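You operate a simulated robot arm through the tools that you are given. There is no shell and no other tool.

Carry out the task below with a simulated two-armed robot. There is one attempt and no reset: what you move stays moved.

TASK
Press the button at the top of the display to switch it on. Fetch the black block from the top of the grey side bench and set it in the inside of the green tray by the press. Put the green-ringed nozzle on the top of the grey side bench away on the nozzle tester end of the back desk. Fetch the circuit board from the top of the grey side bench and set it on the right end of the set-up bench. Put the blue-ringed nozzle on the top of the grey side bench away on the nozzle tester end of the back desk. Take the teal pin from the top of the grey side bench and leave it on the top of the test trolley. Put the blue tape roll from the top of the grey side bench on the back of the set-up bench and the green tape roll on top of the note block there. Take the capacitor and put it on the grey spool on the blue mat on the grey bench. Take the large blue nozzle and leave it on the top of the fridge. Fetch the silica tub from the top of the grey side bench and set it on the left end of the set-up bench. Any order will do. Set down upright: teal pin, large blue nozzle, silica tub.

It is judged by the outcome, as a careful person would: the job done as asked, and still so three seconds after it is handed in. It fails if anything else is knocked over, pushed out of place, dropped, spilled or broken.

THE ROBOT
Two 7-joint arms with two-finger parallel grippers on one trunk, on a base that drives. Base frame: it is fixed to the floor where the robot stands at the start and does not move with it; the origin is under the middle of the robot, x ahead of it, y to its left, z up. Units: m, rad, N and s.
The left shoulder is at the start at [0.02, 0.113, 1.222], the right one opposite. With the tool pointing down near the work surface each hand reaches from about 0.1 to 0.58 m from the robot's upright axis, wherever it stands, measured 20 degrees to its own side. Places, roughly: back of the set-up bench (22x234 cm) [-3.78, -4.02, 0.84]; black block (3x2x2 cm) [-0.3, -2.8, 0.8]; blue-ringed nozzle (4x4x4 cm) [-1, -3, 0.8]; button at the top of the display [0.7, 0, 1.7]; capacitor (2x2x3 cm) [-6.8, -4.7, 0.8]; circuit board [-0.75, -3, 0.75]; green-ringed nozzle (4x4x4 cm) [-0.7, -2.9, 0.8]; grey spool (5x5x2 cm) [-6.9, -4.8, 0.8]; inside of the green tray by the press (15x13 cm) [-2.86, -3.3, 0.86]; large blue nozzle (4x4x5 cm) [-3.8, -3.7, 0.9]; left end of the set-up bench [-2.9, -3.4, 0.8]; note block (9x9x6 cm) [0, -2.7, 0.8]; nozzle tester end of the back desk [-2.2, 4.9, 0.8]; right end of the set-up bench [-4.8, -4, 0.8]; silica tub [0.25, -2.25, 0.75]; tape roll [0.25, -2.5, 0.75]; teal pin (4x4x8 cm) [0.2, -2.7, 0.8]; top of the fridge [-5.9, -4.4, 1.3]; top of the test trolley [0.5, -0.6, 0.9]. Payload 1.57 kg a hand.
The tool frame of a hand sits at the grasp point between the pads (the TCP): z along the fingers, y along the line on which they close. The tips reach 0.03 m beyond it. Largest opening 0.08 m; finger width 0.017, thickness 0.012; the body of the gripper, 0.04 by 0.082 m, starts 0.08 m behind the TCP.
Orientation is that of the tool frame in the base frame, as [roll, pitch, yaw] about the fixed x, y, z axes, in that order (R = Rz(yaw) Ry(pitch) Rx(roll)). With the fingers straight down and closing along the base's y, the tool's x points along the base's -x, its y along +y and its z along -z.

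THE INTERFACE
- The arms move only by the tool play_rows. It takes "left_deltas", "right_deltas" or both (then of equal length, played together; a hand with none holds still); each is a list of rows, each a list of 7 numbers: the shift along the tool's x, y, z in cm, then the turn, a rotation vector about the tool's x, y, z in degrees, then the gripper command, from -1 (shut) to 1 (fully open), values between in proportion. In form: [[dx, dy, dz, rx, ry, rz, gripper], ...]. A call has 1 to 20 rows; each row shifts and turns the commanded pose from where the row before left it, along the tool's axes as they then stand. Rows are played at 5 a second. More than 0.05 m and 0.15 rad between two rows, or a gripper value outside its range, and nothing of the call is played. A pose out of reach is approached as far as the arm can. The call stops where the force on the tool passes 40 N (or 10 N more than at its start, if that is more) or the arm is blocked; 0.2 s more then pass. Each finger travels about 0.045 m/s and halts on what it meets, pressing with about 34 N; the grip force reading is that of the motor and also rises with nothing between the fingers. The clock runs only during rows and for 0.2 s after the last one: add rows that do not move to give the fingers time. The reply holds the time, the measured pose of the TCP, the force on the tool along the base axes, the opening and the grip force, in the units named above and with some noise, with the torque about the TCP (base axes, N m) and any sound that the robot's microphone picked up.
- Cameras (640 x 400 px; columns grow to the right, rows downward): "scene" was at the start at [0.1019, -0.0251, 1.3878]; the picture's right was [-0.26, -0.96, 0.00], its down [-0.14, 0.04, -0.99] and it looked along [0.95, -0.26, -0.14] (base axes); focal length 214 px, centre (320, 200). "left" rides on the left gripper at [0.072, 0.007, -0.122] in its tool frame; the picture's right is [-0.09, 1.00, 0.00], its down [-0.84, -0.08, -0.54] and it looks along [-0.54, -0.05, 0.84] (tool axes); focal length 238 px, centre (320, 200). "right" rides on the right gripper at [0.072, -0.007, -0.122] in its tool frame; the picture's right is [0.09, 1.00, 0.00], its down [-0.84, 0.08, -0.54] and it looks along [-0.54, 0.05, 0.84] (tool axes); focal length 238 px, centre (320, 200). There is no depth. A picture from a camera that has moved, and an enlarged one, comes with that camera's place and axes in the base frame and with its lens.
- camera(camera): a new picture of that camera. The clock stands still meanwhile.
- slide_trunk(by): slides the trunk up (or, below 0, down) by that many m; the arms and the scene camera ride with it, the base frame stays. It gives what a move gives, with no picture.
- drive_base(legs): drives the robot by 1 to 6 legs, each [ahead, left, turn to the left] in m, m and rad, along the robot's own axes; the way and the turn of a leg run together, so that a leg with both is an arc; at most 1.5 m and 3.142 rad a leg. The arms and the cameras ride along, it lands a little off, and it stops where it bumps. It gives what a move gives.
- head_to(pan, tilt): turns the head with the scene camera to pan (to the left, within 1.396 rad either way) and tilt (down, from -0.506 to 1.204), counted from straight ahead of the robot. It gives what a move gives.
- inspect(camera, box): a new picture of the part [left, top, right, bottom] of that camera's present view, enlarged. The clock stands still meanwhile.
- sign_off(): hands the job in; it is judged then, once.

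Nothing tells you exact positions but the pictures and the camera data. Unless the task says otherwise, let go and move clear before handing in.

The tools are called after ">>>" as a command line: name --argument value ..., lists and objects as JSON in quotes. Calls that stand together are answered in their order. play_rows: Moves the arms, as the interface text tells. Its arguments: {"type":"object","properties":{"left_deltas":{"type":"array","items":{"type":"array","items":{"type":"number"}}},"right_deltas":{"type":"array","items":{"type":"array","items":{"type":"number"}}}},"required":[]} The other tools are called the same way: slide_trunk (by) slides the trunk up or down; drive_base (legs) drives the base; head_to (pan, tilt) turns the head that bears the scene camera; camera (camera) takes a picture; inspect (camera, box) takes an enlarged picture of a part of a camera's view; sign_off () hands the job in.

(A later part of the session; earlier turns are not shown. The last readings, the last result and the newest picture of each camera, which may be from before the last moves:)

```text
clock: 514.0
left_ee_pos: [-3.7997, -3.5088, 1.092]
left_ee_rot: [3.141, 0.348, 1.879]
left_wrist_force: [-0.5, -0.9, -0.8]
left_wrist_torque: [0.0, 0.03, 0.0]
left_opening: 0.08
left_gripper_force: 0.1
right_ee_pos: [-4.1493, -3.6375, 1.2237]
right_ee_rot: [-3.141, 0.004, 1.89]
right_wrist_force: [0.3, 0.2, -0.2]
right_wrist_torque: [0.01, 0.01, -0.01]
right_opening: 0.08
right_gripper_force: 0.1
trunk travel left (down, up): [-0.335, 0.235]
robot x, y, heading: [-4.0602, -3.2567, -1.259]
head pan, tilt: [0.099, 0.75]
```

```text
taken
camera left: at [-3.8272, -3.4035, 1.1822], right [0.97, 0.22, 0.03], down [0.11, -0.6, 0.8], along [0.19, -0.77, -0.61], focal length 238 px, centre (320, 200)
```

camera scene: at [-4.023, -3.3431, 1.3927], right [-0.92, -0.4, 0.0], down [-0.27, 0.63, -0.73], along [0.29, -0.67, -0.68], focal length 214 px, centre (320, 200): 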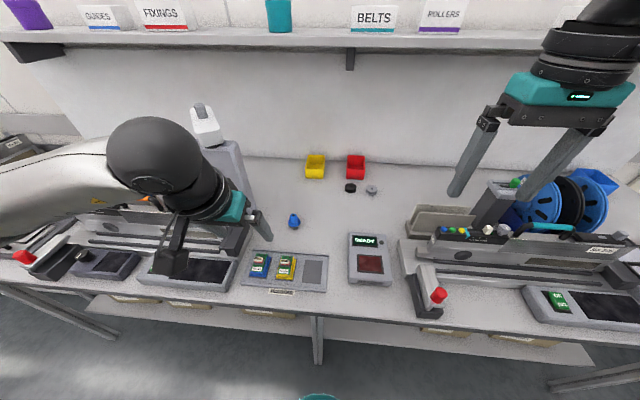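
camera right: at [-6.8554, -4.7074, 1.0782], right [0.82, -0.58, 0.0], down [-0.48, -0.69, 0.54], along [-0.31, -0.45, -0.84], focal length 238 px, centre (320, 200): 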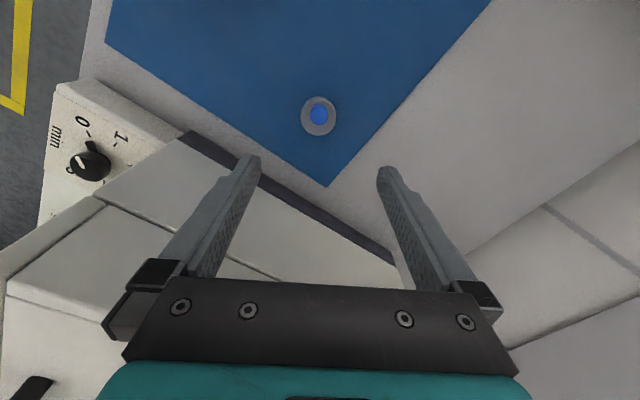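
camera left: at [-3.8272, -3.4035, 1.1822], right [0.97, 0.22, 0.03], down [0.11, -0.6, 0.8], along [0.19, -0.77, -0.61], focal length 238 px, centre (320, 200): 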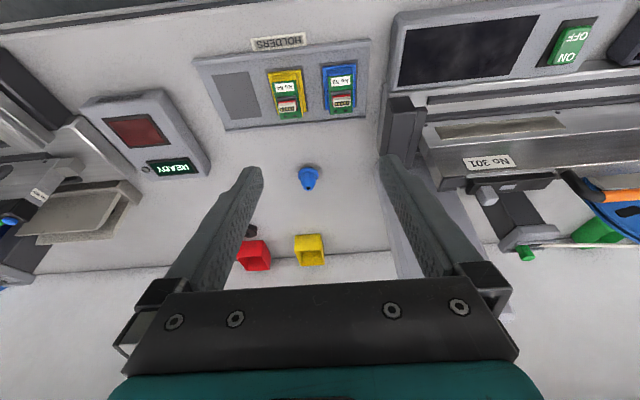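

>>> inspect --camera "scene" --box '[264, 196, 324, 241]'

>>> inspect --camera "left" --box '[272, 145, 342, 205]'

```text
8.89 times, centred on (294, 218) of scene
camera zoom: at [-4.023, -3.3431, 1.3927], right [-0.92, -0.4, 0.0], down [-0.27, 0.63, -0.73], along [0.29, -0.67, -0.68], focal length 1906 px, centre (551, 36)
```

zoom: 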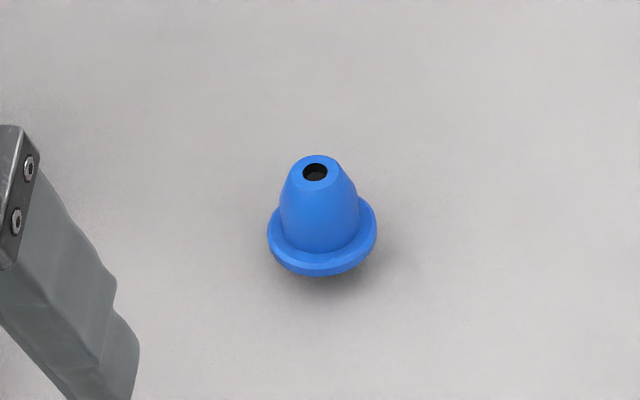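

```text
6.67 times, centred on (307, 175) of left
camera zoom: at [-3.8272, -3.4035, 1.1822], right [0.97, 0.22, 0.03], down [0.11, -0.6, 0.8], along [0.19, -0.77, -0.61], focal length 1589 px, centre (407, 367)
```

zoom: 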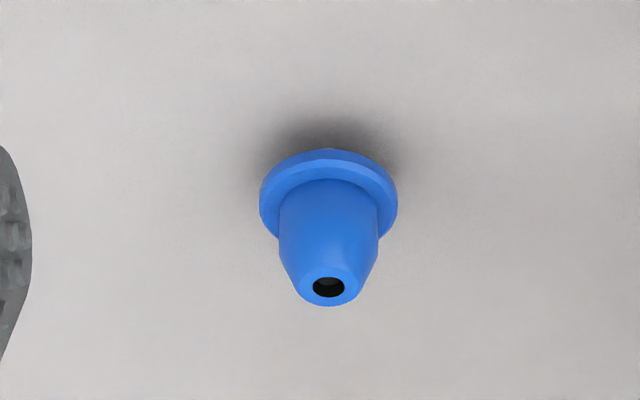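

The nozzle has a cylindrical body above a flange. The right arm gives a clearer approach, so I raise the left hand, strafe left, and tilt the right tool 20°.

>>> play_rows --left_deltas '[[-1.37, 0, -3.76, 0, 0, 0, 1], [-1.37, 0, -3.76, 0, 0, 0, 1], [-1.37, 0, -3.76, 0, 0, 0, 1], [-1.37, 0, -3.76, 0, 0, 0, 1], [0, 0, 0, 0, 0, 0, 1]]'

>>> drive_base --legs '[[0, 0.25, 0]]'

>>> play_rows --right_deltas '[[-2, 1.5, 0, 0, -4, 0, 1], [-2, 1.5, 0.5, 0, -4, 0, 1], [-2, 1.5, 1, 0, -4, 0, 1], [-2, 1.5, 2, 0, -4, 0, 1], [-2, 1.5, 2, 0, -4, 0, 1], [-2, 1.5, 2, 0, 0, 0, 1], [0, 0, 0, 0, 0, 0, 1]]'

>>> camera --camera "right"

>>> camera --camera "scene"

```text
clock: 515.2
left_ee_pos: [-3.8016, -3.5089, 1.2534]
left_ee_rot: [-3.142, 0.347, 1.88]
left_wrist_force: [-0.3, -0.1, -0.9]
left_wrist_torque: [0.04, 0.03, -0.01]
left_opening: 0.0801
left_gripper_force: 0.1
right_ee_pos: [-4.1508, -3.6377, 1.2236]
right_ee_rot: [-3.141, 0.004, 1.889]
right_wrist_force: [-0.2, -0.1, 0.1]
right_wrist_torque: [0.02, 0.02, 0.01]
right_opening: 0.0801
right_gripper_force: 0.0
trunk travel left (down, up): [-0.335, 0.235]
robot x, y, heading: [-4.0627, -3.2558, -1.259]
head pan, tilt: [0.099, 0.75]
```

```text
clock: 517.0
left_ee_pos: [-3.5641, -3.4328, 1.2527]
left_ee_rot: [-3.141, 0.349, 1.881]
left_wrist_force: [0.6, 0.0, -0.3]
left_wrist_torque: [0.02, 0.04, -0.01]
left_opening: 0.0798
left_gripper_force: 0.1
right_ee_pos: [-3.9128, -3.5611, 1.223]
right_ee_rot: [-3.141, 0.004, 1.888]
right_wrist_force: [0.2, 0.4, -0.6]
right_wrist_torque: [0.02, 0.03, 0.01]
right_opening: 0.0803
right_gripper_force: 0.1
trunk travel left (down, up): [-0.335, 0.235]
robot x, y, heading: [-3.8273, -3.1777, -1.262]
head pan, tilt: [0.099, 0.75]
```

```text
clock: 518.6
left_ee_pos: [-3.5664, -3.4317, 1.2518]
left_ee_rot: [-3.141, 0.349, 1.88]
left_wrist_force: [-0.7, 0.7, -0.9]
left_wrist_torque: [0.01, 0.0, -0.02]
left_opening: 0.08
left_gripper_force: 0.0
right_ee_pos: [-3.785, -3.6617, 1.1723]
right_ee_rot: [3.141, 0.355, 1.888]
right_wrist_force: [0.2, 0.3, -0.1]
right_wrist_torque: [0.01, 0.04, 0.01]
right_opening: 0.08
right_gripper_force: 0.0
trunk travel left (down, up): [-0.335, 0.235]
robot x, y, heading: [-3.827, -3.1797, -1.259]
head pan, tilt: [0.099, 0.75]
```

```text
taken
camera right: at [-3.826, -3.5604, 1.2624], right [0.92, 0.39, -0.03], down [0.26, -0.54, 0.8], along [0.3, -0.74, -0.6], focal length 238 px, centre (320, 200)
```

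right: 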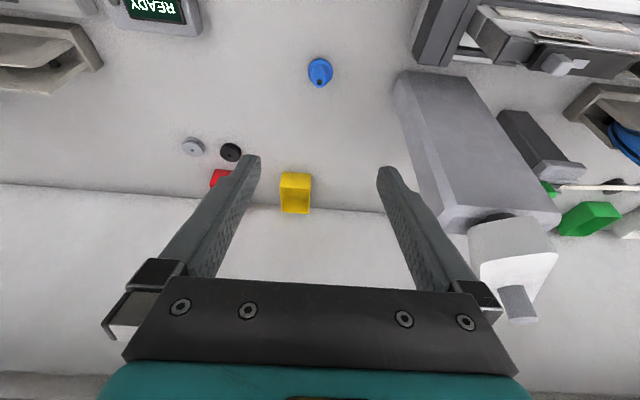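

```text
taken
camera scene: at [-3.7872, -3.267, 1.3927], right [-0.92, -0.4, 0.0], down [-0.27, 0.62, -0.73], along [0.29, -0.67, -0.68], focal length 214 px, centre (320, 200)
```

scene: 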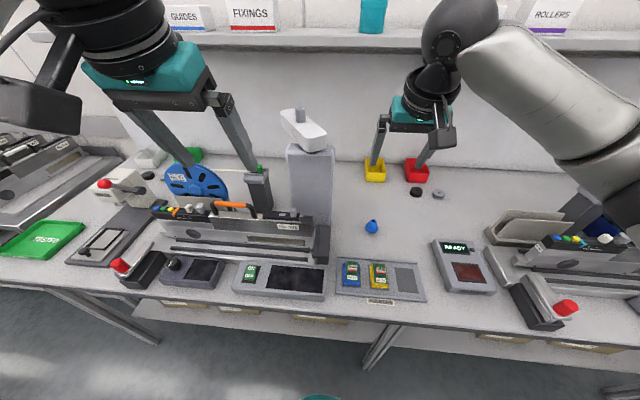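

>>> play_rows --right_deltas '[[1.5, -0.3, 4, 0, 0, 0, 1], [1.6, 0, 4, 0, 0, 0, 1], [0, 0, 4, 0, 0, 0, 1], [0, 0, 4, 0, 0, 0, 1], [0, 0, 2, 0, 0, 0, 1], [0, 0, 0, 0, 0, 0, 1]]'

>>> camera --camera "right"

```text
clock: 520.0
left_ee_pos: [-3.5651, -3.4335, 1.2532]
left_ee_rot: [3.141, 0.35, 1.881]
left_wrist_force: [0.6, 0.3, 0.8]
left_wrist_torque: [0.0, -0.01, -0.02]
left_opening: 0.0799
left_gripper_force: 0.1
right_ee_pos: [-3.7762, -3.6956, 0.9923]
right_ee_rot: [-3.141, 0.354, 1.889]
right_wrist_force: [0.2, -0.4, 0.4]
right_wrist_torque: [-0.01, 0.01, -0.04]
right_opening: 0.0799
right_gripper_force: 0.0
trunk travel left (down, up): [-0.335, 0.235]
robot x, y, heading: [-3.8256, -3.1814, -1.257]
head pan, tilt: [0.099, 0.75]
```

```text
taken
camera right: at [-3.8167, -3.594, 1.0823], right [0.92, 0.39, -0.03], down [0.26, -0.54, 0.8], along [0.3, -0.74, -0.6], focal length 238 px, centre (320, 200)
```

right: 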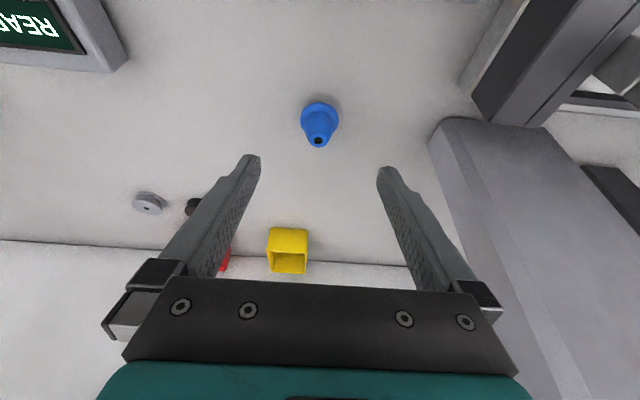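

>>> play_rows --right_deltas '[[0.3, -0.1, 3, 0, 0, 0, 1], [0, 0, 3, 0, 0, 0, 1], [0, 0, 2, 0, 0, 0, 1], [0, 0, 1.4, 0, 0, 0, 1], [0, 0, 0, 0, 0, 0, 1]]'

>>> camera --camera "right"

```text
clock: 521.2
left_ee_pos: [-3.5644, -3.4334, 1.2525]
left_ee_rot: [3.14, 0.346, 1.88]
left_wrist_force: [-0.2, -0.4, -0.6]
left_wrist_torque: [0.01, -0.01, -0.01]
left_opening: 0.08
left_gripper_force: 0.1
right_ee_pos: [-3.7686, -3.7229, 0.9024]
right_ee_rot: [3.141, 0.351, 1.888]
right_wrist_force: [0.1, -0.2, -0.9]
right_wrist_torque: [0.03, -0.01, 0.04]
right_opening: 0.08
right_gripper_force: 0.2
trunk travel left (down, up): [-0.335, 0.235]
robot x, y, heading: [-3.826, -3.1788, -1.264]
head pan, tilt: [0.099, 0.75]
```

```text
taken
camera right: at [-3.8094, -3.6207, 0.9929], right [0.92, 0.39, -0.03], down [0.26, -0.54, 0.8], along [0.3, -0.74, -0.6], focal length 238 px, centre (320, 200)
```

right: 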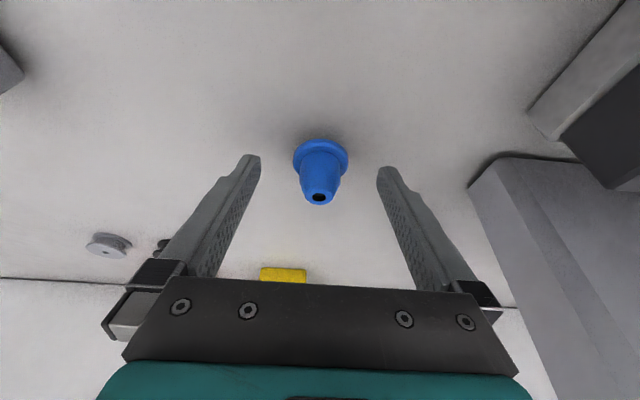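

>>> play_rows --right_deltas '[[-0.35, 0, 0.7, 0, 0, 0, 0.5], [0, 0, 0.4, 0, 0, 0, 0.2], [0, 0, 0, 0, 0, 0, -0.2], [0, 0, 0, 0, 0, 0, -0.6], [0, 0, 0, 0, 0, 0, -1], [0, 0, 0, 0, 0, 0, -1], [0, 0, 0, 0, 0, 0, -1]]'

>>> camera --camera "right"

```text
clock: 522.8
left_ee_pos: [-3.5663, -3.4337, 1.2538]
left_ee_rot: [3.141, 0.348, 1.882]
left_wrist_force: [0.4, -0.7, 0.0]
left_wrist_torque: [-0.03, 0.01, -0.03]
left_opening: 0.08
left_gripper_force: 0.1
right_ee_pos: [-3.7679, -3.7287, 0.8931]
right_ee_rot: [-3.141, 0.35, 1.889]
right_wrist_force: [-0.3, 1.1, 1.4]
right_wrist_torque: [-0.03, 0.0, 0.03]
right_opening: 0.0388
right_gripper_force: 34.4
trunk travel left (down, up): [-0.335, 0.235]
robot x, y, heading: [-3.8275, -3.1794, -1.258]
head pan, tilt: [0.099, 0.75]
```

```text
taken
camera right: at [-3.8077, -3.628, 0.9839], right [0.92, 0.39, -0.03], down [0.26, -0.54, 0.8], along [0.3, -0.74, -0.6], focal length 238 px, centre (320, 200)
```

right: 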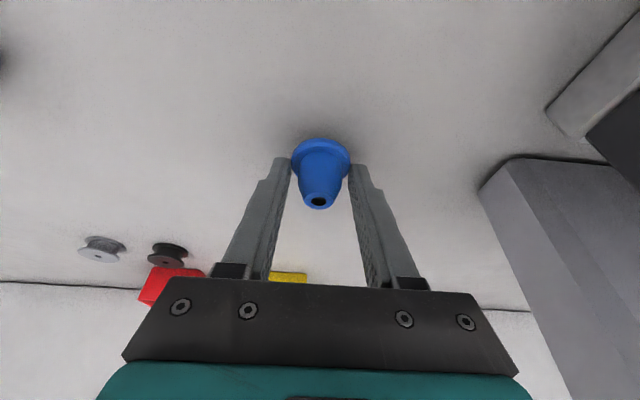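

It closed on the flange rim. I reopen slightly, rise 7 mm and grip the body above the flange instead.

>>> play_rows --right_deltas '[[0, 0, 0, 0, 0, 0, 0.2], [0, 0, 0, 0, 0, 0, 0.2], [-0.24, 0, -0.66, 0, 0, 0, 0.2], [0, 0, 0, 0, 0, 0, -0.3], [0, 0, 0, 0, 0, 0, -1], [0, 0, 0, 0, 0, 0, -1], [0, 0, 0, 0, 0, 0, -1]]'

>>> camera --camera "right"

```text
clock: 524.4
left_ee_pos: [-3.5657, -3.4332, 1.2525]
left_ee_rot: [-3.141, 0.349, 1.88]
left_wrist_force: [0.6, 0.2, -1.0]
left_wrist_torque: [-0.01, 0.02, 0.0]
left_opening: 0.0797
left_gripper_force: 0.1
right_ee_pos: [-3.7671, -3.7304, 0.9009]
right_ee_rot: [3.141, 0.354, 1.891]
right_wrist_force: [1.0, -0.8, 0.4]
right_wrist_torque: [-0.03, -0.05, -0.01]
right_opening: 0.0385
right_gripper_force: 33.9
trunk travel left (down, up): [-0.335, 0.235]
robot x, y, heading: [-3.8266, -3.183, -1.258]
head pan, tilt: [0.099, 0.75]
```

```text
taken
camera right: at [-3.8075, -3.6281, 0.991], right [0.92, 0.39, -0.03], down [0.26, -0.54, 0.8], along [0.3, -0.74, -0.6], focal length 238 px, centre (320, 200)
```

right: 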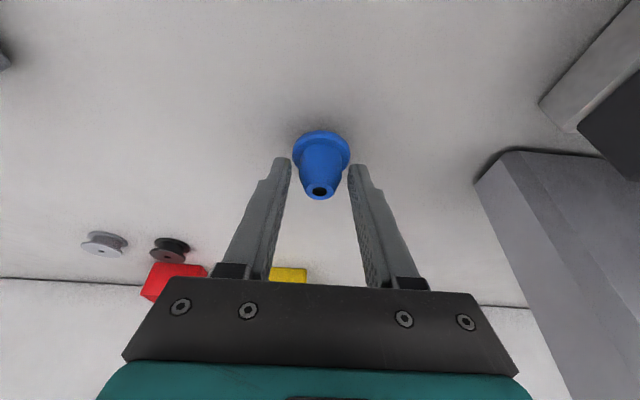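

The grip stops at the same width, so the solid shape is about 3.9 cm wide all the way up. I lower for a fuller hold.

>>> play_rows --right_deltas '[[0, 0, 0, 0, 0, 0, 0.2], [0, 0, 0, 0, 0, 0, 0.2], [0.55, 0, 1.5, 0, 0, 0, 0.2], [0, 0, 0, 0, 0, 0, -0.2], [0, 0, 0, 0, 0, 0, -1], [0, 0, 0, 0, 0, 0, -1], [0, 0, 0, 0, 0, 0, -1]]'

>>> camera --camera "right"

```text
clock: 526.0
left_ee_pos: [-3.5663, -3.4329, 1.2527]
left_ee_rot: [3.141, 0.347, 1.881]
left_wrist_force: [0.5, -0.5, 0.0]
left_wrist_torque: [-0.04, -0.02, 0.01]
left_opening: 0.08
left_gripper_force: 0.2
right_ee_pos: [-3.7672, -3.7292, 0.8856]
right_ee_rot: [3.141, 0.354, 1.889]
right_wrist_force: [-0.5, 0.5, -0.4]
right_wrist_torque: [-0.02, -0.03, -0.01]
right_opening: 0.0388
right_gripper_force: 33.9
trunk travel left (down, up): [-0.335, 0.235]
robot x, y, heading: [-3.8285, -3.1827, -1.257]
head pan, tilt: [0.099, 0.75]
```

```text
taken
camera right: at [-3.8072, -3.6287, 0.9752], right [0.92, 0.39, -0.03], down [0.26, -0.54, 0.8], along [0.3, -0.74, -0.6], focal length 238 px, centre (320, 200)
```

right: 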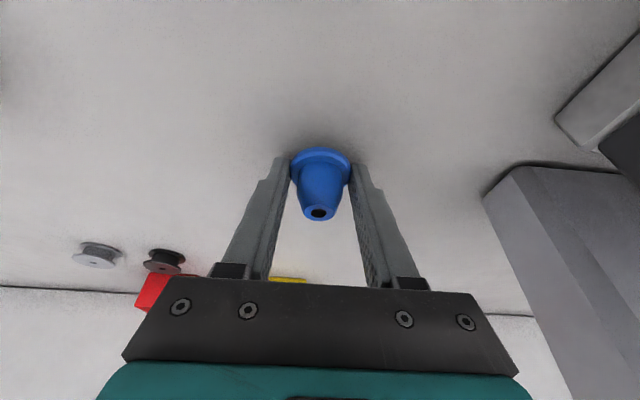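

Held well. I lift, back off, raise the trunk and strafe right to the fridge.

>>> play_rows --right_deltas '[[-0.34, 0, -0.94, 0, 0, 0, -1], [-1.03, 0, -2.82, 0, 0, 0, -1], [-1.03, 0, -2.82, 0, 0, 0, -1], [-1.03, 0, -2.82, 0, 0, 0, -1], [-1.03, 0, -2.82, 0, 0, 0, -1], [-1.03, 0, -2.82, 0, 0, 0, -1], [0, 0, 0, 0, 0, 0, -1]]'

>>> slide_trunk --by 0.23

>>> drive_base --legs '[[-0.5, 0, 0], [0, -1.2, 0], [0, -1.1, 0]]'

>>> head_to --pan 0.0 --tilt 0.4

>>> camera --camera "scene"

>>> camera --camera "right"

```text
clock: 527.6
left_ee_pos: [-3.5651, -3.4336, 1.2534]
left_ee_rot: [-3.14, 0.346, 1.882]
left_wrist_force: [0.7, -0.6, -0.1]
left_wrist_torque: [0.03, -0.01, 0.0]
left_opening: 0.0801
left_gripper_force: 0.1
right_ee_pos: [-3.7669, -3.7285, 1.0454]
right_ee_rot: [-3.14, 0.353, 1.891]
right_wrist_force: [0.2, -0.8, -1.3]
right_wrist_torque: [-0.02, -0.02, -0.01]
right_opening: 0.0388
right_gripper_force: 33.9
trunk travel left (down, up): [-0.335, 0.235]
robot x, y, heading: [-3.8272, -3.1817, -1.258]
head pan, tilt: [0.099, 0.75]
```

```text
clock: 530.0
left_ee_pos: [-3.5662, -3.4345, 1.4806]
left_ee_rot: [3.141, 0.346, 1.883]
left_wrist_force: [0.2, -0.6, 0.3]
left_wrist_torque: [0.0, 0.03, -0.06]
left_opening: 0.0802
left_gripper_force: 0.0
right_ee_pos: [-3.7666, -3.7288, 1.2733]
right_ee_rot: [-3.141, 0.352, 1.889]
right_wrist_force: [0.3, 0.0, -0.2]
right_wrist_torque: [0.04, -0.01, 0.02]
right_opening: 0.0386
right_gripper_force: 34.2
trunk travel left (down, up): [-0.565, 0.005]
robot x, y, heading: [-3.8251, -3.1814, -1.26]
head pan, tilt: [0.099, 0.75]
```

```text
clock: 543.8
left_ee_pos: [-5.8674, -3.6927, 1.4824]
left_ee_rot: [3.141, 0.347, 1.926]
left_wrist_force: [-0.9, -0.1, -0.1]
left_wrist_torque: [-0.03, -0.02, -0.02]
left_opening: 0.0802
left_gripper_force: 0.0
right_ee_pos: [-6.0552, -3.9971, 1.2743]
right_ee_rot: [3.141, 0.353, 1.934]
right_wrist_force: [-0.5, -0.1, -0.6]
right_wrist_torque: [0.02, 0.01, -0.03]
right_opening: 0.0386
right_gripper_force: 34.3
trunk travel left (down, up): [-0.565, 0.005]
robot x, y, heading: [-6.1406, -3.4556, -1.215]
head pan, tilt: [0.099, 0.75]
```

```text
clock: 544.7
left_ee_pos: [-5.8672, -3.6922, 1.482]
left_ee_rot: [3.14, 0.348, 1.923]
left_wrist_force: [-0.8, 0.5, -0.1]
left_wrist_torque: [0.01, -0.02, -0.02]
left_opening: 0.0801
left_gripper_force: 0.1
right_ee_pos: [-6.0566, -3.9985, 1.2757]
right_ee_rot: [3.141, 0.353, 1.933]
right_wrist_force: [0.6, -1.0, -0.5]
right_wrist_torque: [0.04, 0.03, 0.03]
right_opening: 0.0386
right_gripper_force: 34.3
trunk travel left (down, up): [-0.565, 0.005]
robot x, y, heading: [-6.1421, -3.4516, -1.217]
head pan, tilt: [0.0, 0.4]
```

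```text
taken
camera scene: at [-6.0998, -3.5498, 1.6537], right [-0.94, -0.35, 0.0], down [-0.14, 0.37, -0.92], along [0.32, -0.86, -0.39], focal length 214 px, centre (320, 200)
```

scene: 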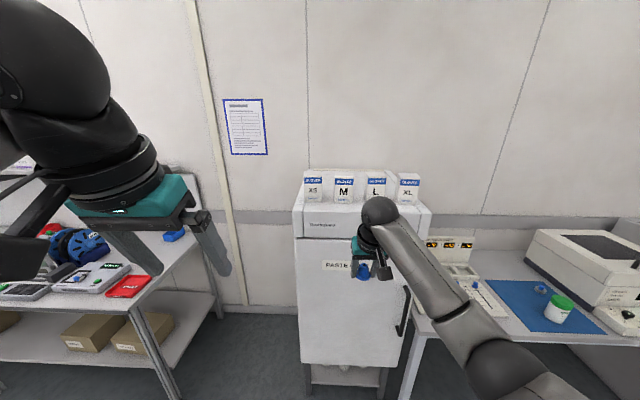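

```text
taken
camera right: at [-6.1005, -3.8984, 1.365], right [0.9, 0.43, -0.03], down [0.28, -0.53, 0.8], along [0.33, -0.73, -0.6], focal length 238 px, centre (320, 200)
```

right: 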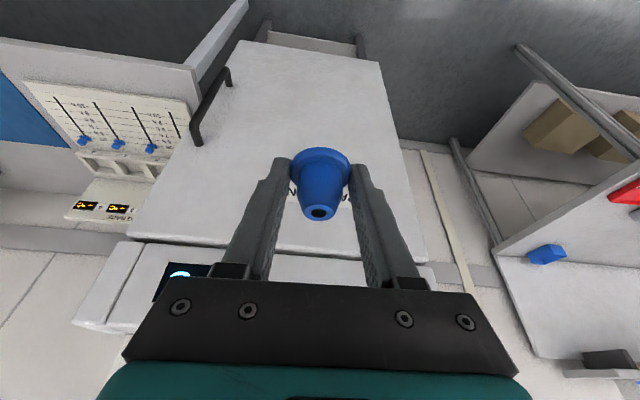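

>>> inspect --camera "scene" --box '[280, 155, 440, 255]'

```text
4.00 times, centred on (360, 205) of scene
camera zoom: at [-6.0998, -3.5498, 1.6537], right [-0.94, -0.35, 0.0], down [-0.14, 0.37, -0.92], along [0.32, -0.86, -0.39], focal length 858 px, centre (160, 180)
```

zoom: 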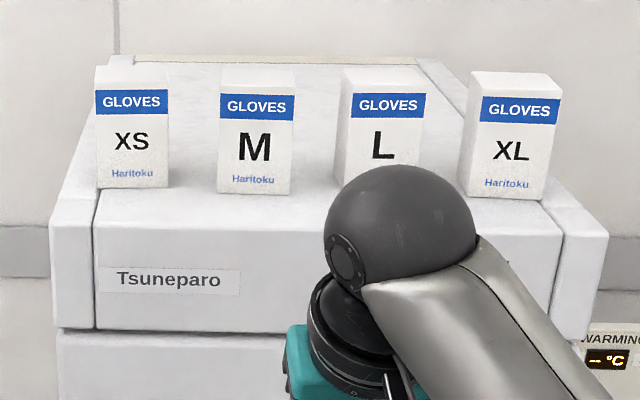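

The fridge top has a free strip about 7 cm deep in front of the glove boxes. I square up to the fridge and raise the nozzle above its top.

>>> play_rows --right_deltas '[[-1.03, 0, -2.82, 0, 0, 0, -1], [-1.03, 0, -2.82, 0, 0, 0, -1], [-1.03, 0, -2.82, 0, 0, 0, -1], [-1.03, 0, -2.82, 0, 0, 0, -1], [-1.03, 0, -2.82, 0, 0, 0, -1], [-1.03, 0, -2.82, 0, 0, 0, -1], [0, 0, 0, 0, 0, 0, -1]]'

>>> drive_base --legs '[[0, 0, -0.04], [0.12, 0, 0]]'

>>> head_to --pan -0.1 --tilt 0.6

>>> camera --camera "scene"

>>> camera --camera "right"

```text
clock: 546.3
left_ee_pos: [-5.8678, -3.6935, 1.482]
left_ee_rot: [3.141, 0.349, 1.924]
left_wrist_force: [0.3, 0.4, -0.7]
left_wrist_torque: [-0.04, 0.01, 0.0]
left_opening: 0.0799
left_gripper_force: 0.1
right_ee_pos: [-6.0581, -3.9981, 1.455]
right_ee_rot: [-3.14, 0.351, 1.933]
right_wrist_force: [0.2, -0.2, -1.3]
right_wrist_torque: [0.04, -0.04, -0.02]
right_opening: 0.0384
right_gripper_force: 33.8
trunk travel left (down, up): [-0.565, 0.005]
robot x, y, heading: [-6.1348, -3.4508, -1.219]
head pan, tilt: [0.0, 0.4]
```

```text
clock: 547.9
left_ee_pos: [-5.8397, -3.8158, 1.482]
left_ee_rot: [3.141, 0.349, 1.887]
left_wrist_force: [0.1, 0.0, -0.4]
left_wrist_torque: [-0.01, -0.03, 0.01]
left_opening: 0.08
left_gripper_force: 0.1
right_ee_pos: [-6.0424, -4.1131, 1.4549]
right_ee_rot: [3.141, 0.353, 1.894]
right_wrist_force: [0.2, 0.2, -1.4]
right_wrist_torque: [0.0, 0.02, 0.01]
right_opening: 0.0389
right_gripper_force: 33.7
trunk travel left (down, up): [-0.565, 0.005]
robot x, y, heading: [-6.1031, -3.5636, -1.256]
head pan, tilt: [0.0, 0.4]
```

```text
clock: 548.6
left_ee_pos: [-5.8401, -3.8167, 1.4817]
left_ee_rot: [3.14, 0.35, 1.886]
left_wrist_force: [0.7, 0.5, -0.3]
left_wrist_torque: [0.0, 0.0, 0.01]
left_opening: 0.0801
left_gripper_force: 0.0
right_ee_pos: [-6.0424, -4.1124, 1.4558]
right_ee_rot: [3.141, 0.352, 1.895]
right_wrist_force: [1.5, -0.1, -0.6]
right_wrist_torque: [-0.01, 0.03, 0.0]
right_opening: 0.0386
right_gripper_force: 34.0
trunk travel left (down, up): [-0.565, 0.005]
robot x, y, heading: [-6.101, -3.5673, -1.255]
head pan, tilt: [-0.099, 0.6]
```

```text
taken
camera scene: at [-6.0768, -3.6617, 1.6355], right [-0.98, -0.22, 0.0], down [-0.12, 0.55, -0.83], along [0.18, -0.81, -0.56], focal length 214 px, centre (320, 200)
```

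scene: 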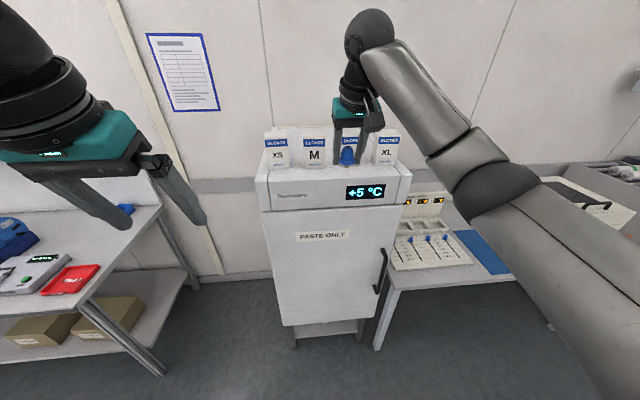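

```text
taken
camera right: at [-6.0833, -4.0114, 1.5451], right [0.92, 0.4, -0.03], down [0.26, -0.54, 0.8], along [0.3, -0.74, -0.6], focal length 238 px, centre (320, 200)
```

right: 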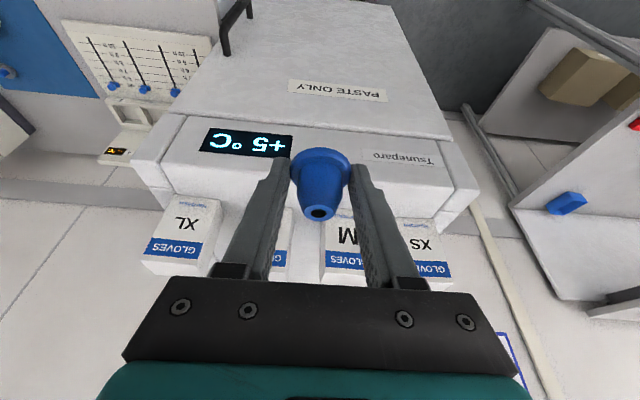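

>>> inspect --camera "scene" --box '[250, 110, 420, 216]'

>>> inspect --camera "right" --box '[120, 90, 500, 290]'

```text
3.76 times, centred on (335, 163) of scene
camera zoom: at [-6.0768, -3.6617, 1.6355], right [-0.98, -0.22, 0.0], down [-0.12, 0.55, -0.83], along [0.18, -0.81, -0.56], focal length 807 px, centre (264, 339)
```

zoom: 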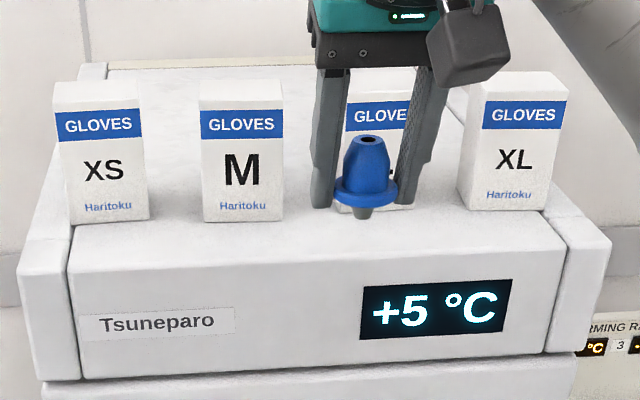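

```text
1.68 times, centred on (310, 190) of right
camera zoom: at [-6.0833, -4.0114, 1.5451], right [0.92, 0.4, -0.03], down [0.26, -0.54, 0.8], along [0.3, -0.74, -0.6], focal length 401 px, centre (337, 217)
```

zoom: 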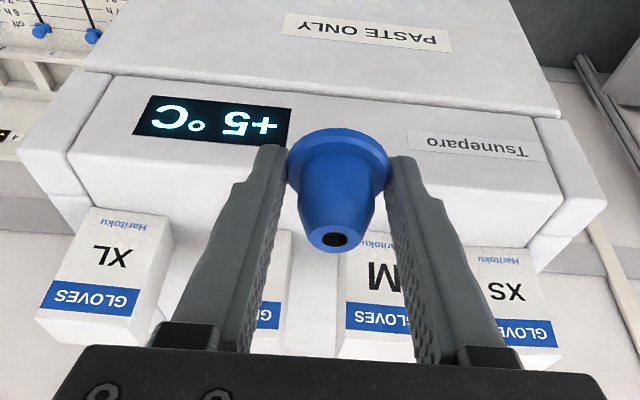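

The nozzle also has a small peg underneath, so it must be set down truly vertical. The gap between boxes M and L is straight ahead; I drive forward 17 cm and re-measure.

>>> drive_base --legs '[[0.17, 0, 0]]'

>>> inspect --camera "scene" --box '[220, 130, 460, 280]'

>>> camera --camera "right"

```text
clock: 550.1
left_ee_pos: [-5.7875, -3.9776, 1.4828]
left_ee_rot: [-3.141, 0.349, 1.885]
left_wrist_force: [0.6, -0.1, 0.3]
left_wrist_torque: [-0.03, 0.0, 0.03]
left_opening: 0.0799
left_gripper_force: 0.1
right_ee_pos: [-5.99, -4.2728, 1.4537]
right_ee_rot: [-3.141, 0.353, 1.892]
right_wrist_force: [-0.3, 0.4, -0.9]
right_wrist_torque: [0.01, 0.04, 0.03]
right_opening: 0.0386
right_gripper_force: 34.5
trunk travel left (down, up): [-0.565, 0.005]
robot x, y, heading: [-6.0485, -3.7212, -1.257]
head pan, tilt: [-0.099, 0.6]
```

```text
2.67 times, centred on (340, 205) of scene
camera zoom: at [-6.0245, -3.8222, 1.6355], right [-0.98, -0.21, 0.0], down [-0.12, 0.55, -0.82], along [0.18, -0.81, -0.57], focal length 572 px, centre (267, 187)
```

zoom: 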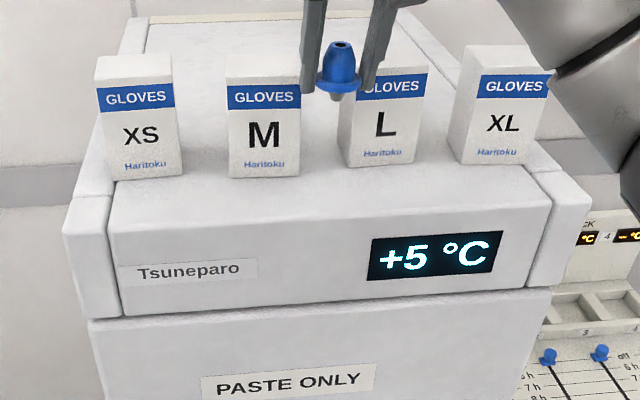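

```text
taken
camera right: at [-6.0314, -4.1717, 1.545], right [0.92, 0.4, -0.03], down [0.26, -0.54, 0.8], along [0.3, -0.74, -0.6], focal length 238 px, centre (320, 200)
```

right: 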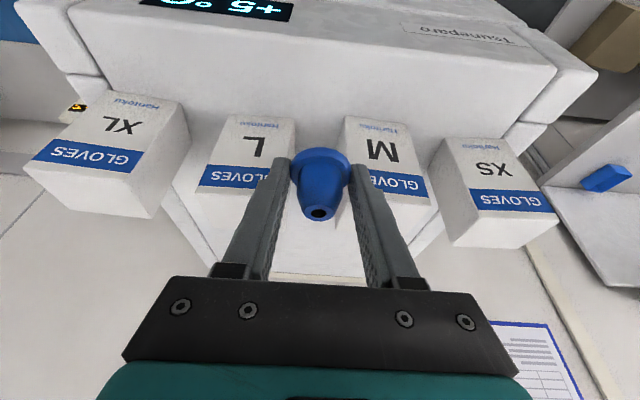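

>>> play_rows --right_deltas '[[1.3, 0, 1.5, 0, 0, 0, -1], [0.69, 0, 1.88, 0, 0, 0, -1], [0.5, 0, 1.41, 0, 0, 0, -1], [0, 0, 0, 0, 0, 0, -1]]'

>>> inspect --camera "scene" --box '[280, 140, 420, 228]'

>>> camera --camera "right"

```text
clock: 551.1
left_ee_pos: [-5.7873, -3.977, 1.4819]
left_ee_rot: [3.14, 0.349, 1.885]
left_wrist_force: [0.5, -0.8, 0.2]
left_wrist_torque: [0.0, 0.05, 0.0]
left_opening: 0.0801
left_gripper_force: 0.1
right_ee_pos: [-5.9933, -4.2661, 1.4031]
right_ee_rot: [3.141, 0.353, 1.892]
right_wrist_force: [-0.4, 0.1, -0.9]
right_wrist_torque: [-0.02, -0.03, 0.02]
right_opening: 0.0388
right_gripper_force: 34.5
trunk travel left (down, up): [-0.565, 0.005]
robot x, y, heading: [-6.0473, -3.7255, -1.256]
head pan, tilt: [-0.099, 0.6]
```

```text
4.55 times, centred on (350, 184) of scene
camera zoom: at [-6.0246, -3.8218, 1.6355], right [-0.98, -0.21, 0.0], down [-0.12, 0.55, -0.82], along [0.18, -0.81, -0.57], focal length 975 px, centre (184, 273)
```

zoom: 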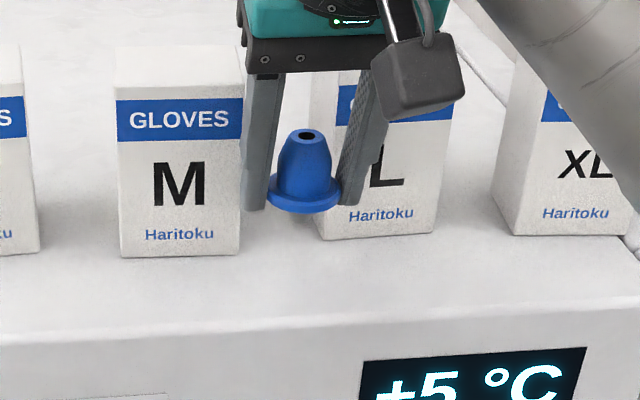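

```text
taken
camera right: at [-6.0345, -4.1651, 1.4926], right [0.92, 0.4, -0.03], down [0.26, -0.54, 0.8], along [0.3, -0.74, -0.6], focal length 238 px, centre (320, 200)
```

right: 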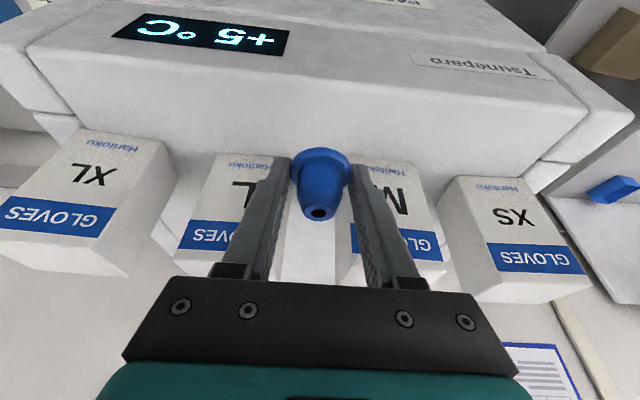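

>>> play_rows --right_deltas '[[0.34, 0, 0.94, 0, 0, 0, -1], [0.34, 0, 0.94, 0, 0, 0, -1], [0, 0, 0, 0, 0, 0, -1]]'

>>> inspect --camera "scene" --box '[300, 160, 396, 220]'

>>> inspect --camera "right" --box '[220, 90, 420, 215]'

```text
clock: 551.9
left_ee_pos: [-5.7877, -3.9767, 1.4813]
left_ee_rot: [3.141, 0.349, 1.885]
left_wrist_force: [-1.2, -1.2, -0.2]
left_wrist_torque: [0.0, 0.04, 0.0]
left_opening: 0.0802
left_gripper_force: 0.1
right_ee_pos: [-5.9949, -4.2664, 1.3832]
right_ee_rot: [3.141, 0.354, 1.893]
right_wrist_force: [-0.8, 0.1, -0.9]
right_wrist_torque: [0.0, 0.02, 0.01]
right_opening: 0.0386
right_gripper_force: 33.7
trunk travel left (down, up): [-0.565, 0.005]
robot x, y, heading: [-6.0477, -3.7235, -1.256]
head pan, tilt: [-0.099, 0.6]
```

```text
6.67 times, centred on (348, 190) of scene
camera zoom: at [-6.0247, -3.8215, 1.6355], right [-0.98, -0.21, 0.0], down [-0.12, 0.55, -0.83], along [0.18, -0.81, -0.56], focal length 1430 px, centre (133, 267)
```

zoom: 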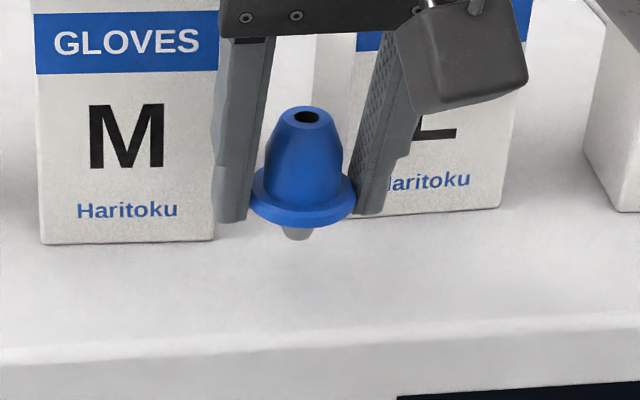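

```text
3.20 times, centred on (320, 152) of right
camera zoom: at [-6.0336, -4.1648, 1.4726], right [0.92, 0.4, -0.03], down [0.26, -0.54, 0.8], along [0.3, -0.74, -0.6], focal length 763 px, centre (320, 352)
```

zoom: 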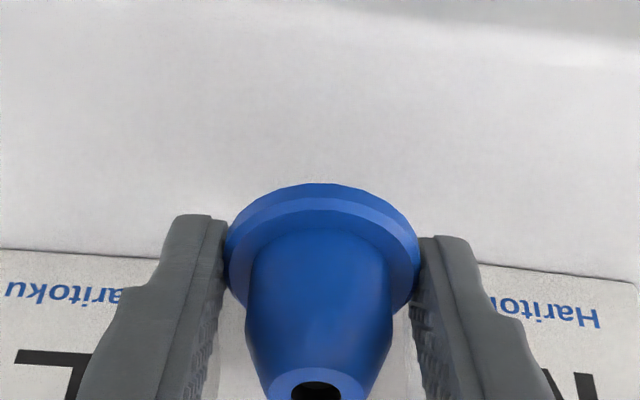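

The landing point looks centred in the strip, in front of the gap between M and L. I nudge 8 mm deeper and lower in small steps until contact.

>>> play_rows --right_deltas '[[-0.75, 0, 0.28, 0, 0, 0, -1], [0.2, 0, 0.56, 0, 0, 0, -1], [0.14, 0, 0.38, 0, 0, 0, -1], [0.07, 0, 0.19, 0, 0, 0, -1], [0.07, 0, 0.19, 0, 0, 0, -1], [0.07, 0, 0.19, 0, 0, 0, -1], [0, 0, 0, 0, 0, 0, -1]]'

>>> inspect --camera "scene" --box '[300, 160, 396, 220]'

```text
clock: 553.5
left_ee_pos: [-5.7895, -3.9763, 1.4815]
left_ee_rot: [3.141, 0.349, 1.884]
left_wrist_force: [0.4, 0.6, 0.3]
left_wrist_torque: [-0.02, -0.03, 0.01]
left_opening: 0.08
left_gripper_force: 0.0
right_ee_pos: [-5.9903, -4.2735, 1.3654]
right_ee_rot: [3.141, 0.353, 1.894]
right_wrist_force: [-0.1, -0.6, -0.9]
right_wrist_torque: [0.01, -0.01, 0.0]
right_opening: 0.0388
right_gripper_force: 34.2
trunk travel left (down, up): [-0.565, 0.005]
robot x, y, heading: [-6.0508, -3.7245, -1.259]
head pan, tilt: [-0.099, 0.6]
```

```text
6.67 times, centred on (348, 190) of scene
camera zoom: at [-6.0247, -3.8216, 1.6355], right [-0.98, -0.21, 0.0], down [-0.12, 0.55, -0.83], along [0.18, -0.81, -0.56], focal length 1430 px, centre (133, 267)
```

zoom: 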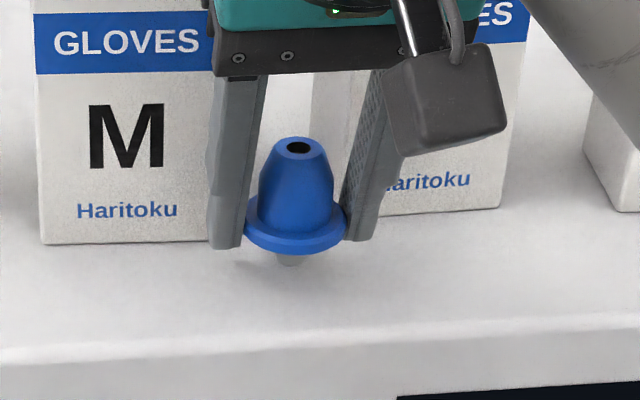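

>>> play_rows --right_deltas '[[0.07, 0, 0.19, 0, 0, 0, -1], [0.07, 0, 0.19, 0, 0, 0, -1], [0.07, 0, 0.19, 0, 0, 0, -1], [0, 0, 0, 0, 0, 0, -1]]'

>>> inspect --camera "scene" --box '[300, 160, 396, 220]'

```text
clock: 554.5
left_ee_pos: [-5.7883, -3.976, 1.4818]
left_ee_rot: [-3.141, 0.349, 1.884]
left_wrist_force: [0.8, 0.3, 0.0]
left_wrist_torque: [0.01, 0.01, -0.03]
left_opening: 0.0801
left_gripper_force: 0.1
right_ee_pos: [-5.9913, -4.2723, 1.3601]
right_ee_rot: [-3.142, 0.352, 1.894]
right_wrist_force: [1.1, 0.5, -0.4]
right_wrist_torque: [0.02, 0.01, 0.03]
right_opening: 0.0387
right_gripper_force: 34.3
trunk travel left (down, up): [-0.565, 0.005]
robot x, y, heading: [-6.0454, -3.7202, -1.253]
head pan, tilt: [-0.099, 0.6]
```

```text
6.67 times, centred on (348, 190) of scene
camera zoom: at [-6.0247, -3.8216, 1.6355], right [-0.98, -0.21, 0.0], down [-0.12, 0.55, -0.83], along [0.18, -0.81, -0.56], focal length 1430 px, centre (133, 267)
```

zoom: 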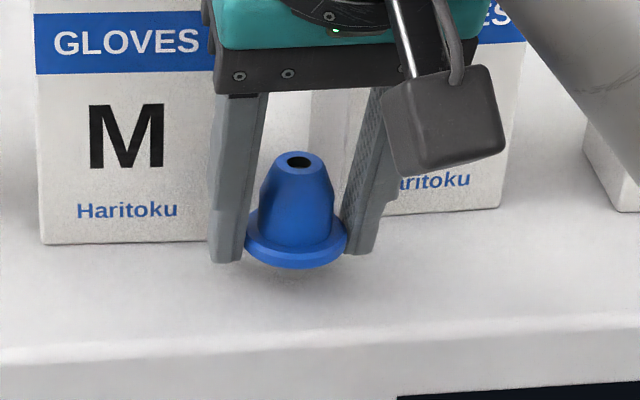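

>>> play_rows --right_deltas '[[0.07, 0, 0.19, 0, 0, 0, -1], [0.07, 0, 0.19, 0, 0, 0, -1], [0, 0, 0, 0, 0, 0, -1]]'

>>> play_rows --right_deltas '[[0.07, 0, 0.19, 0, 0, 0, -1], [0.07, 0, 0.19, 0, 0, 0, -1], [0, 0, 0, 0, 0, 0, -1]]'

>>> inspect --camera "scene" --box '[300, 160, 396, 220]'

```text
clock: 555.3
left_ee_pos: [-5.7879, -3.9771, 1.4825]
left_ee_rot: [3.141, 0.35, 1.885]
left_wrist_force: [-0.2, -0.1, -0.5]
left_wrist_torque: [-0.02, -0.04, 0.0]
left_opening: 0.0801
left_gripper_force: 0.0
right_ee_pos: [-5.9891, -4.2735, 1.3555]
right_ee_rot: [3.141, 0.354, 1.893]
right_wrist_force: [0.3, 0.7, -0.6]
right_wrist_torque: [-0.02, 0.0, -0.01]
right_opening: 0.0388
right_gripper_force: 33.7
trunk travel left (down, up): [-0.565, 0.005]
robot x, y, heading: [-6.0523, -3.7272, -1.256]
head pan, tilt: [-0.099, 0.6]
```

```text
clock: 556.1
left_ee_pos: [-5.7888, -3.974, 1.4839]
left_ee_rot: [3.141, 0.35, 1.884]
left_wrist_force: [0.4, 0.4, 0.3]
left_wrist_torque: [-0.02, 0.01, -0.03]
left_opening: 0.0801
left_gripper_force: 0.0
right_ee_pos: [-5.9903, -4.2734, 1.3547]
right_ee_rot: [3.139, 0.361, 1.894]
right_wrist_force: [-2.3, -2.2, 18.8]
right_wrist_torque: [-0.14, 0.01, -0.01]
right_opening: 0.0387
right_gripper_force: 33.8
trunk travel left (down, up): [-0.565, 0.005]
robot x, y, heading: [-6.0484, -3.7249, -1.253]
head pan, tilt: [-0.099, 0.6]
```

```text
6.67 times, centred on (348, 190) of scene
camera zoom: at [-6.0254, -3.8199, 1.6358], right [-0.98, -0.21, 0.0], down [-0.12, 0.55, -0.83], along [0.18, -0.81, -0.56], focal length 1430 px, centre (133, 267)
```

zoom: 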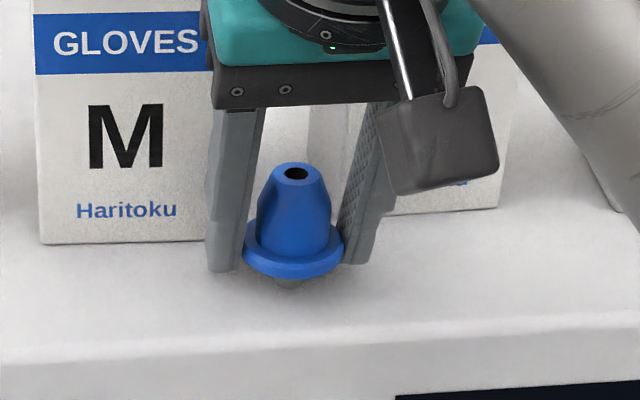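

Contact, well inside the strip. I ease off, open slowly and withdraw.

>>> play_rows --right_deltas '[[-0.09, 0, -0.24, 0, 0, 0, -1], [0, 0, 0, 0, 0, 0, -0.1], [0, 0, 0, 0, 0, 0, 0.1], [0, 0, 0, 0, 0, 0, 0.3], [0, 0, 0, 0, 0, 0, 0.3], [0, 0, 0, 0, 0, 0, 0.3]]'

>>> inspect --camera "scene" --box '[300, 160, 396, 220]'

```text
clock: 557.5
left_ee_pos: [-5.7883, -3.9762, 1.4819]
left_ee_rot: [3.14, 0.349, 1.885]
left_wrist_force: [-0.8, -0.3, -0.1]
left_wrist_torque: [0.0, 0.02, 0.02]
left_opening: 0.08
left_gripper_force: 0.1
right_ee_pos: [-5.9909, -4.2743, 1.355]
right_ee_rot: [3.14, 0.352, 1.893]
right_wrist_force: [0.2, 0.4, 0.0]
right_wrist_torque: [0.0, 0.0, -0.01]
right_opening: 0.0523
right_gripper_force: 0.0
trunk travel left (down, up): [-0.565, 0.005]
robot x, y, heading: [-6.0509, -3.7261, -1.257]
head pan, tilt: [-0.099, 0.6]
```

```text
6.67 times, centred on (348, 190) of scene
camera zoom: at [-6.0246, -3.8216, 1.6355], right [-0.98, -0.21, 0.0], down [-0.12, 0.55, -0.83], along [0.18, -0.81, -0.56], focal length 1430 px, centre (133, 267)
```

zoom: 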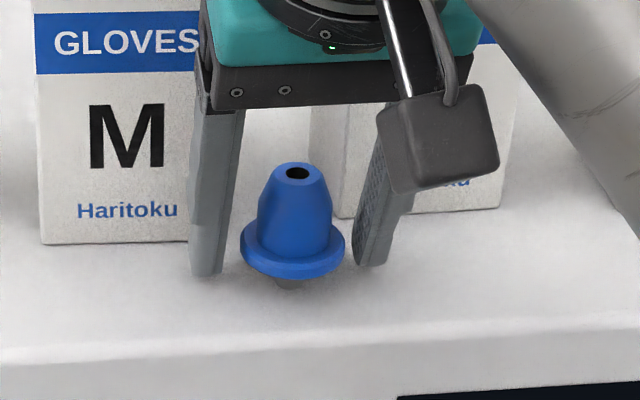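

It stands freely. I withdraw along the tool axis and check again.

>>> play_rows --right_deltas '[[0, 0, -1, 0, 0, 0, 0.3], [0, 0, -2, 0, 0, 0, 0.3], [0, 0, -3, 0, 0, 0, 0.4], [0, 0, -4, 0, 0, 0, 0.6], [0, 0, -4, 0, 0, 0, 1], [0, 0, -4, 0, 0, 0, 1], [0, 0, 0, 0, 0, 0, 1]]'

>>> inspect --camera "scene" --box '[250, 140, 426, 250]'

```text
clock: 559.1
left_ee_pos: [-5.7885, -3.976, 1.4826]
left_ee_rot: [-3.141, 0.347, 1.885]
left_wrist_force: [0.3, -1.0, -0.4]
left_wrist_torque: [-0.02, 0.01, -0.03]
left_opening: 0.0801
left_gripper_force: 0.1
right_ee_pos: [-6.0089, -4.2187, 1.5213]
right_ee_rot: [3.141, 0.354, 1.892]
right_wrist_force: [-0.8, 0.0, 0.4]
right_wrist_torque: [0.01, 0.02, 0.0]
right_opening: 0.0801
right_gripper_force: 0.1
trunk travel left (down, up): [-0.565, 0.005]
robot x, y, heading: [-6.0504, -3.7255, -1.256]
head pan, tilt: [-0.099, 0.6]
```

```text
3.64 times, centred on (338, 195) of scene
camera zoom: at [-6.0246, -3.8222, 1.6354], right [-0.98, -0.21, 0.0], down [-0.12, 0.55, -0.82], along [0.18, -0.81, -0.57], focal length 780 px, centre (254, 218)
```

zoom: 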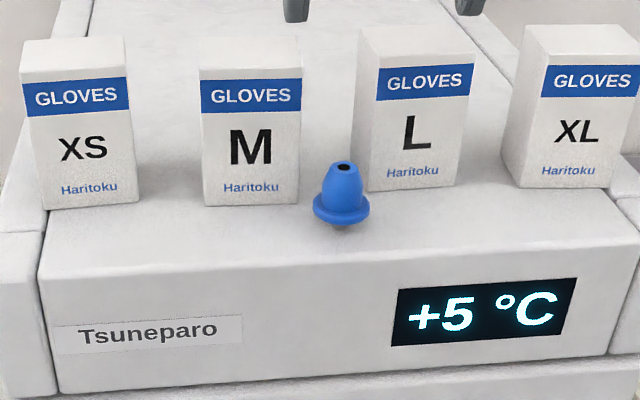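

The nozzle stands upright on the fridge. Now I strafe left along the aisle back to the side bench for the black block and the silica tub.

>>> drive_base --legs '[[-0.5, 0, 0], [0, 1.45, 0], [0, 1.45, 0]]'

>>> drive_base --legs '[[0, 1.45, 0], [0, 1.4, 0]]'

>>> head_to --pan 0.0 --tilt 0.5

>>> camera --camera "scene"

```text
clock: 575.5
left_ee_pos: [-3.1972, -2.6525, 1.482]
left_ee_rot: [-3.14, 0.348, 1.885]
left_wrist_force: [0.0, 0.5, -0.2]
left_wrist_torque: [-0.02, 0.0, 0.01]
left_opening: 0.0801
left_gripper_force: 0.2
right_ee_pos: [-3.4179, -2.8911, 1.5217]
right_ee_rot: [3.141, 0.353, 1.895]
right_wrist_force: [0.2, -0.6, 0.4]
right_wrist_torque: [-0.02, 0.03, -0.03]
right_opening: 0.08
right_gripper_force: 0.0
trunk travel left (down, up): [-0.565, 0.005]
robot x, y, heading: [-3.4584, -2.3995, -1.252]
head pan, tilt: [-0.099, 0.6]
```

```text
clock: 589.1
left_ee_pos: [-0.5283, -1.8029, 1.4823]
left_ee_rot: [3.14, 0.35, 1.874]
left_wrist_force: [0.2, 0.4, 0.0]
left_wrist_torque: [-0.02, -0.01, 0.01]
left_opening: 0.08
left_gripper_force: 0.1
right_ee_pos: [-0.7534, -2.0405, 1.5226]
right_ee_rot: [3.141, 0.353, 1.882]
right_wrist_force: [0.5, 0.2, 0.5]
right_wrist_torque: [-0.02, -0.01, 0.01]
right_opening: 0.08
right_gripper_force: 0.0
trunk travel left (down, up): [-0.565, 0.005]
robot x, y, heading: [-0.7881, -1.5498, -1.27]
head pan, tilt: [-0.099, 0.6]
```

```text
clock: 589.8
left_ee_pos: [-0.5286, -1.8012, 1.4819]
left_ee_rot: [-3.141, 0.348, 1.872]
left_wrist_force: [0.5, 0.8, 0.6]
left_wrist_torque: [0.03, 0.0, 0.01]
left_opening: 0.0802
left_gripper_force: 0.1
right_ee_pos: [-0.7528, -2.0409, 1.5219]
right_ee_rot: [-3.141, 0.354, 1.88]
right_wrist_force: [-0.3, -0.1, -0.1]
right_wrist_torque: [0.02, 0.03, -0.02]
right_opening: 0.0799
right_gripper_force: 0.1
trunk travel left (down, up): [-0.565, 0.005]
robot x, y, heading: [-0.7863, -1.546, -1.267]
head pan, tilt: [0.0, 0.499]
```

```text
taken
camera scene: at [-0.7542, -1.6452, 1.6446], right [-0.95, -0.3, 0.0], down [-0.14, 0.46, -0.88], along [0.26, -0.84, -0.48], focal length 214 px, centre (320, 200)
```

scene: 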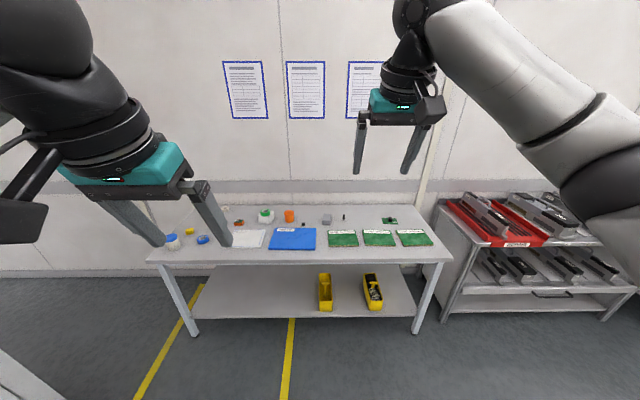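

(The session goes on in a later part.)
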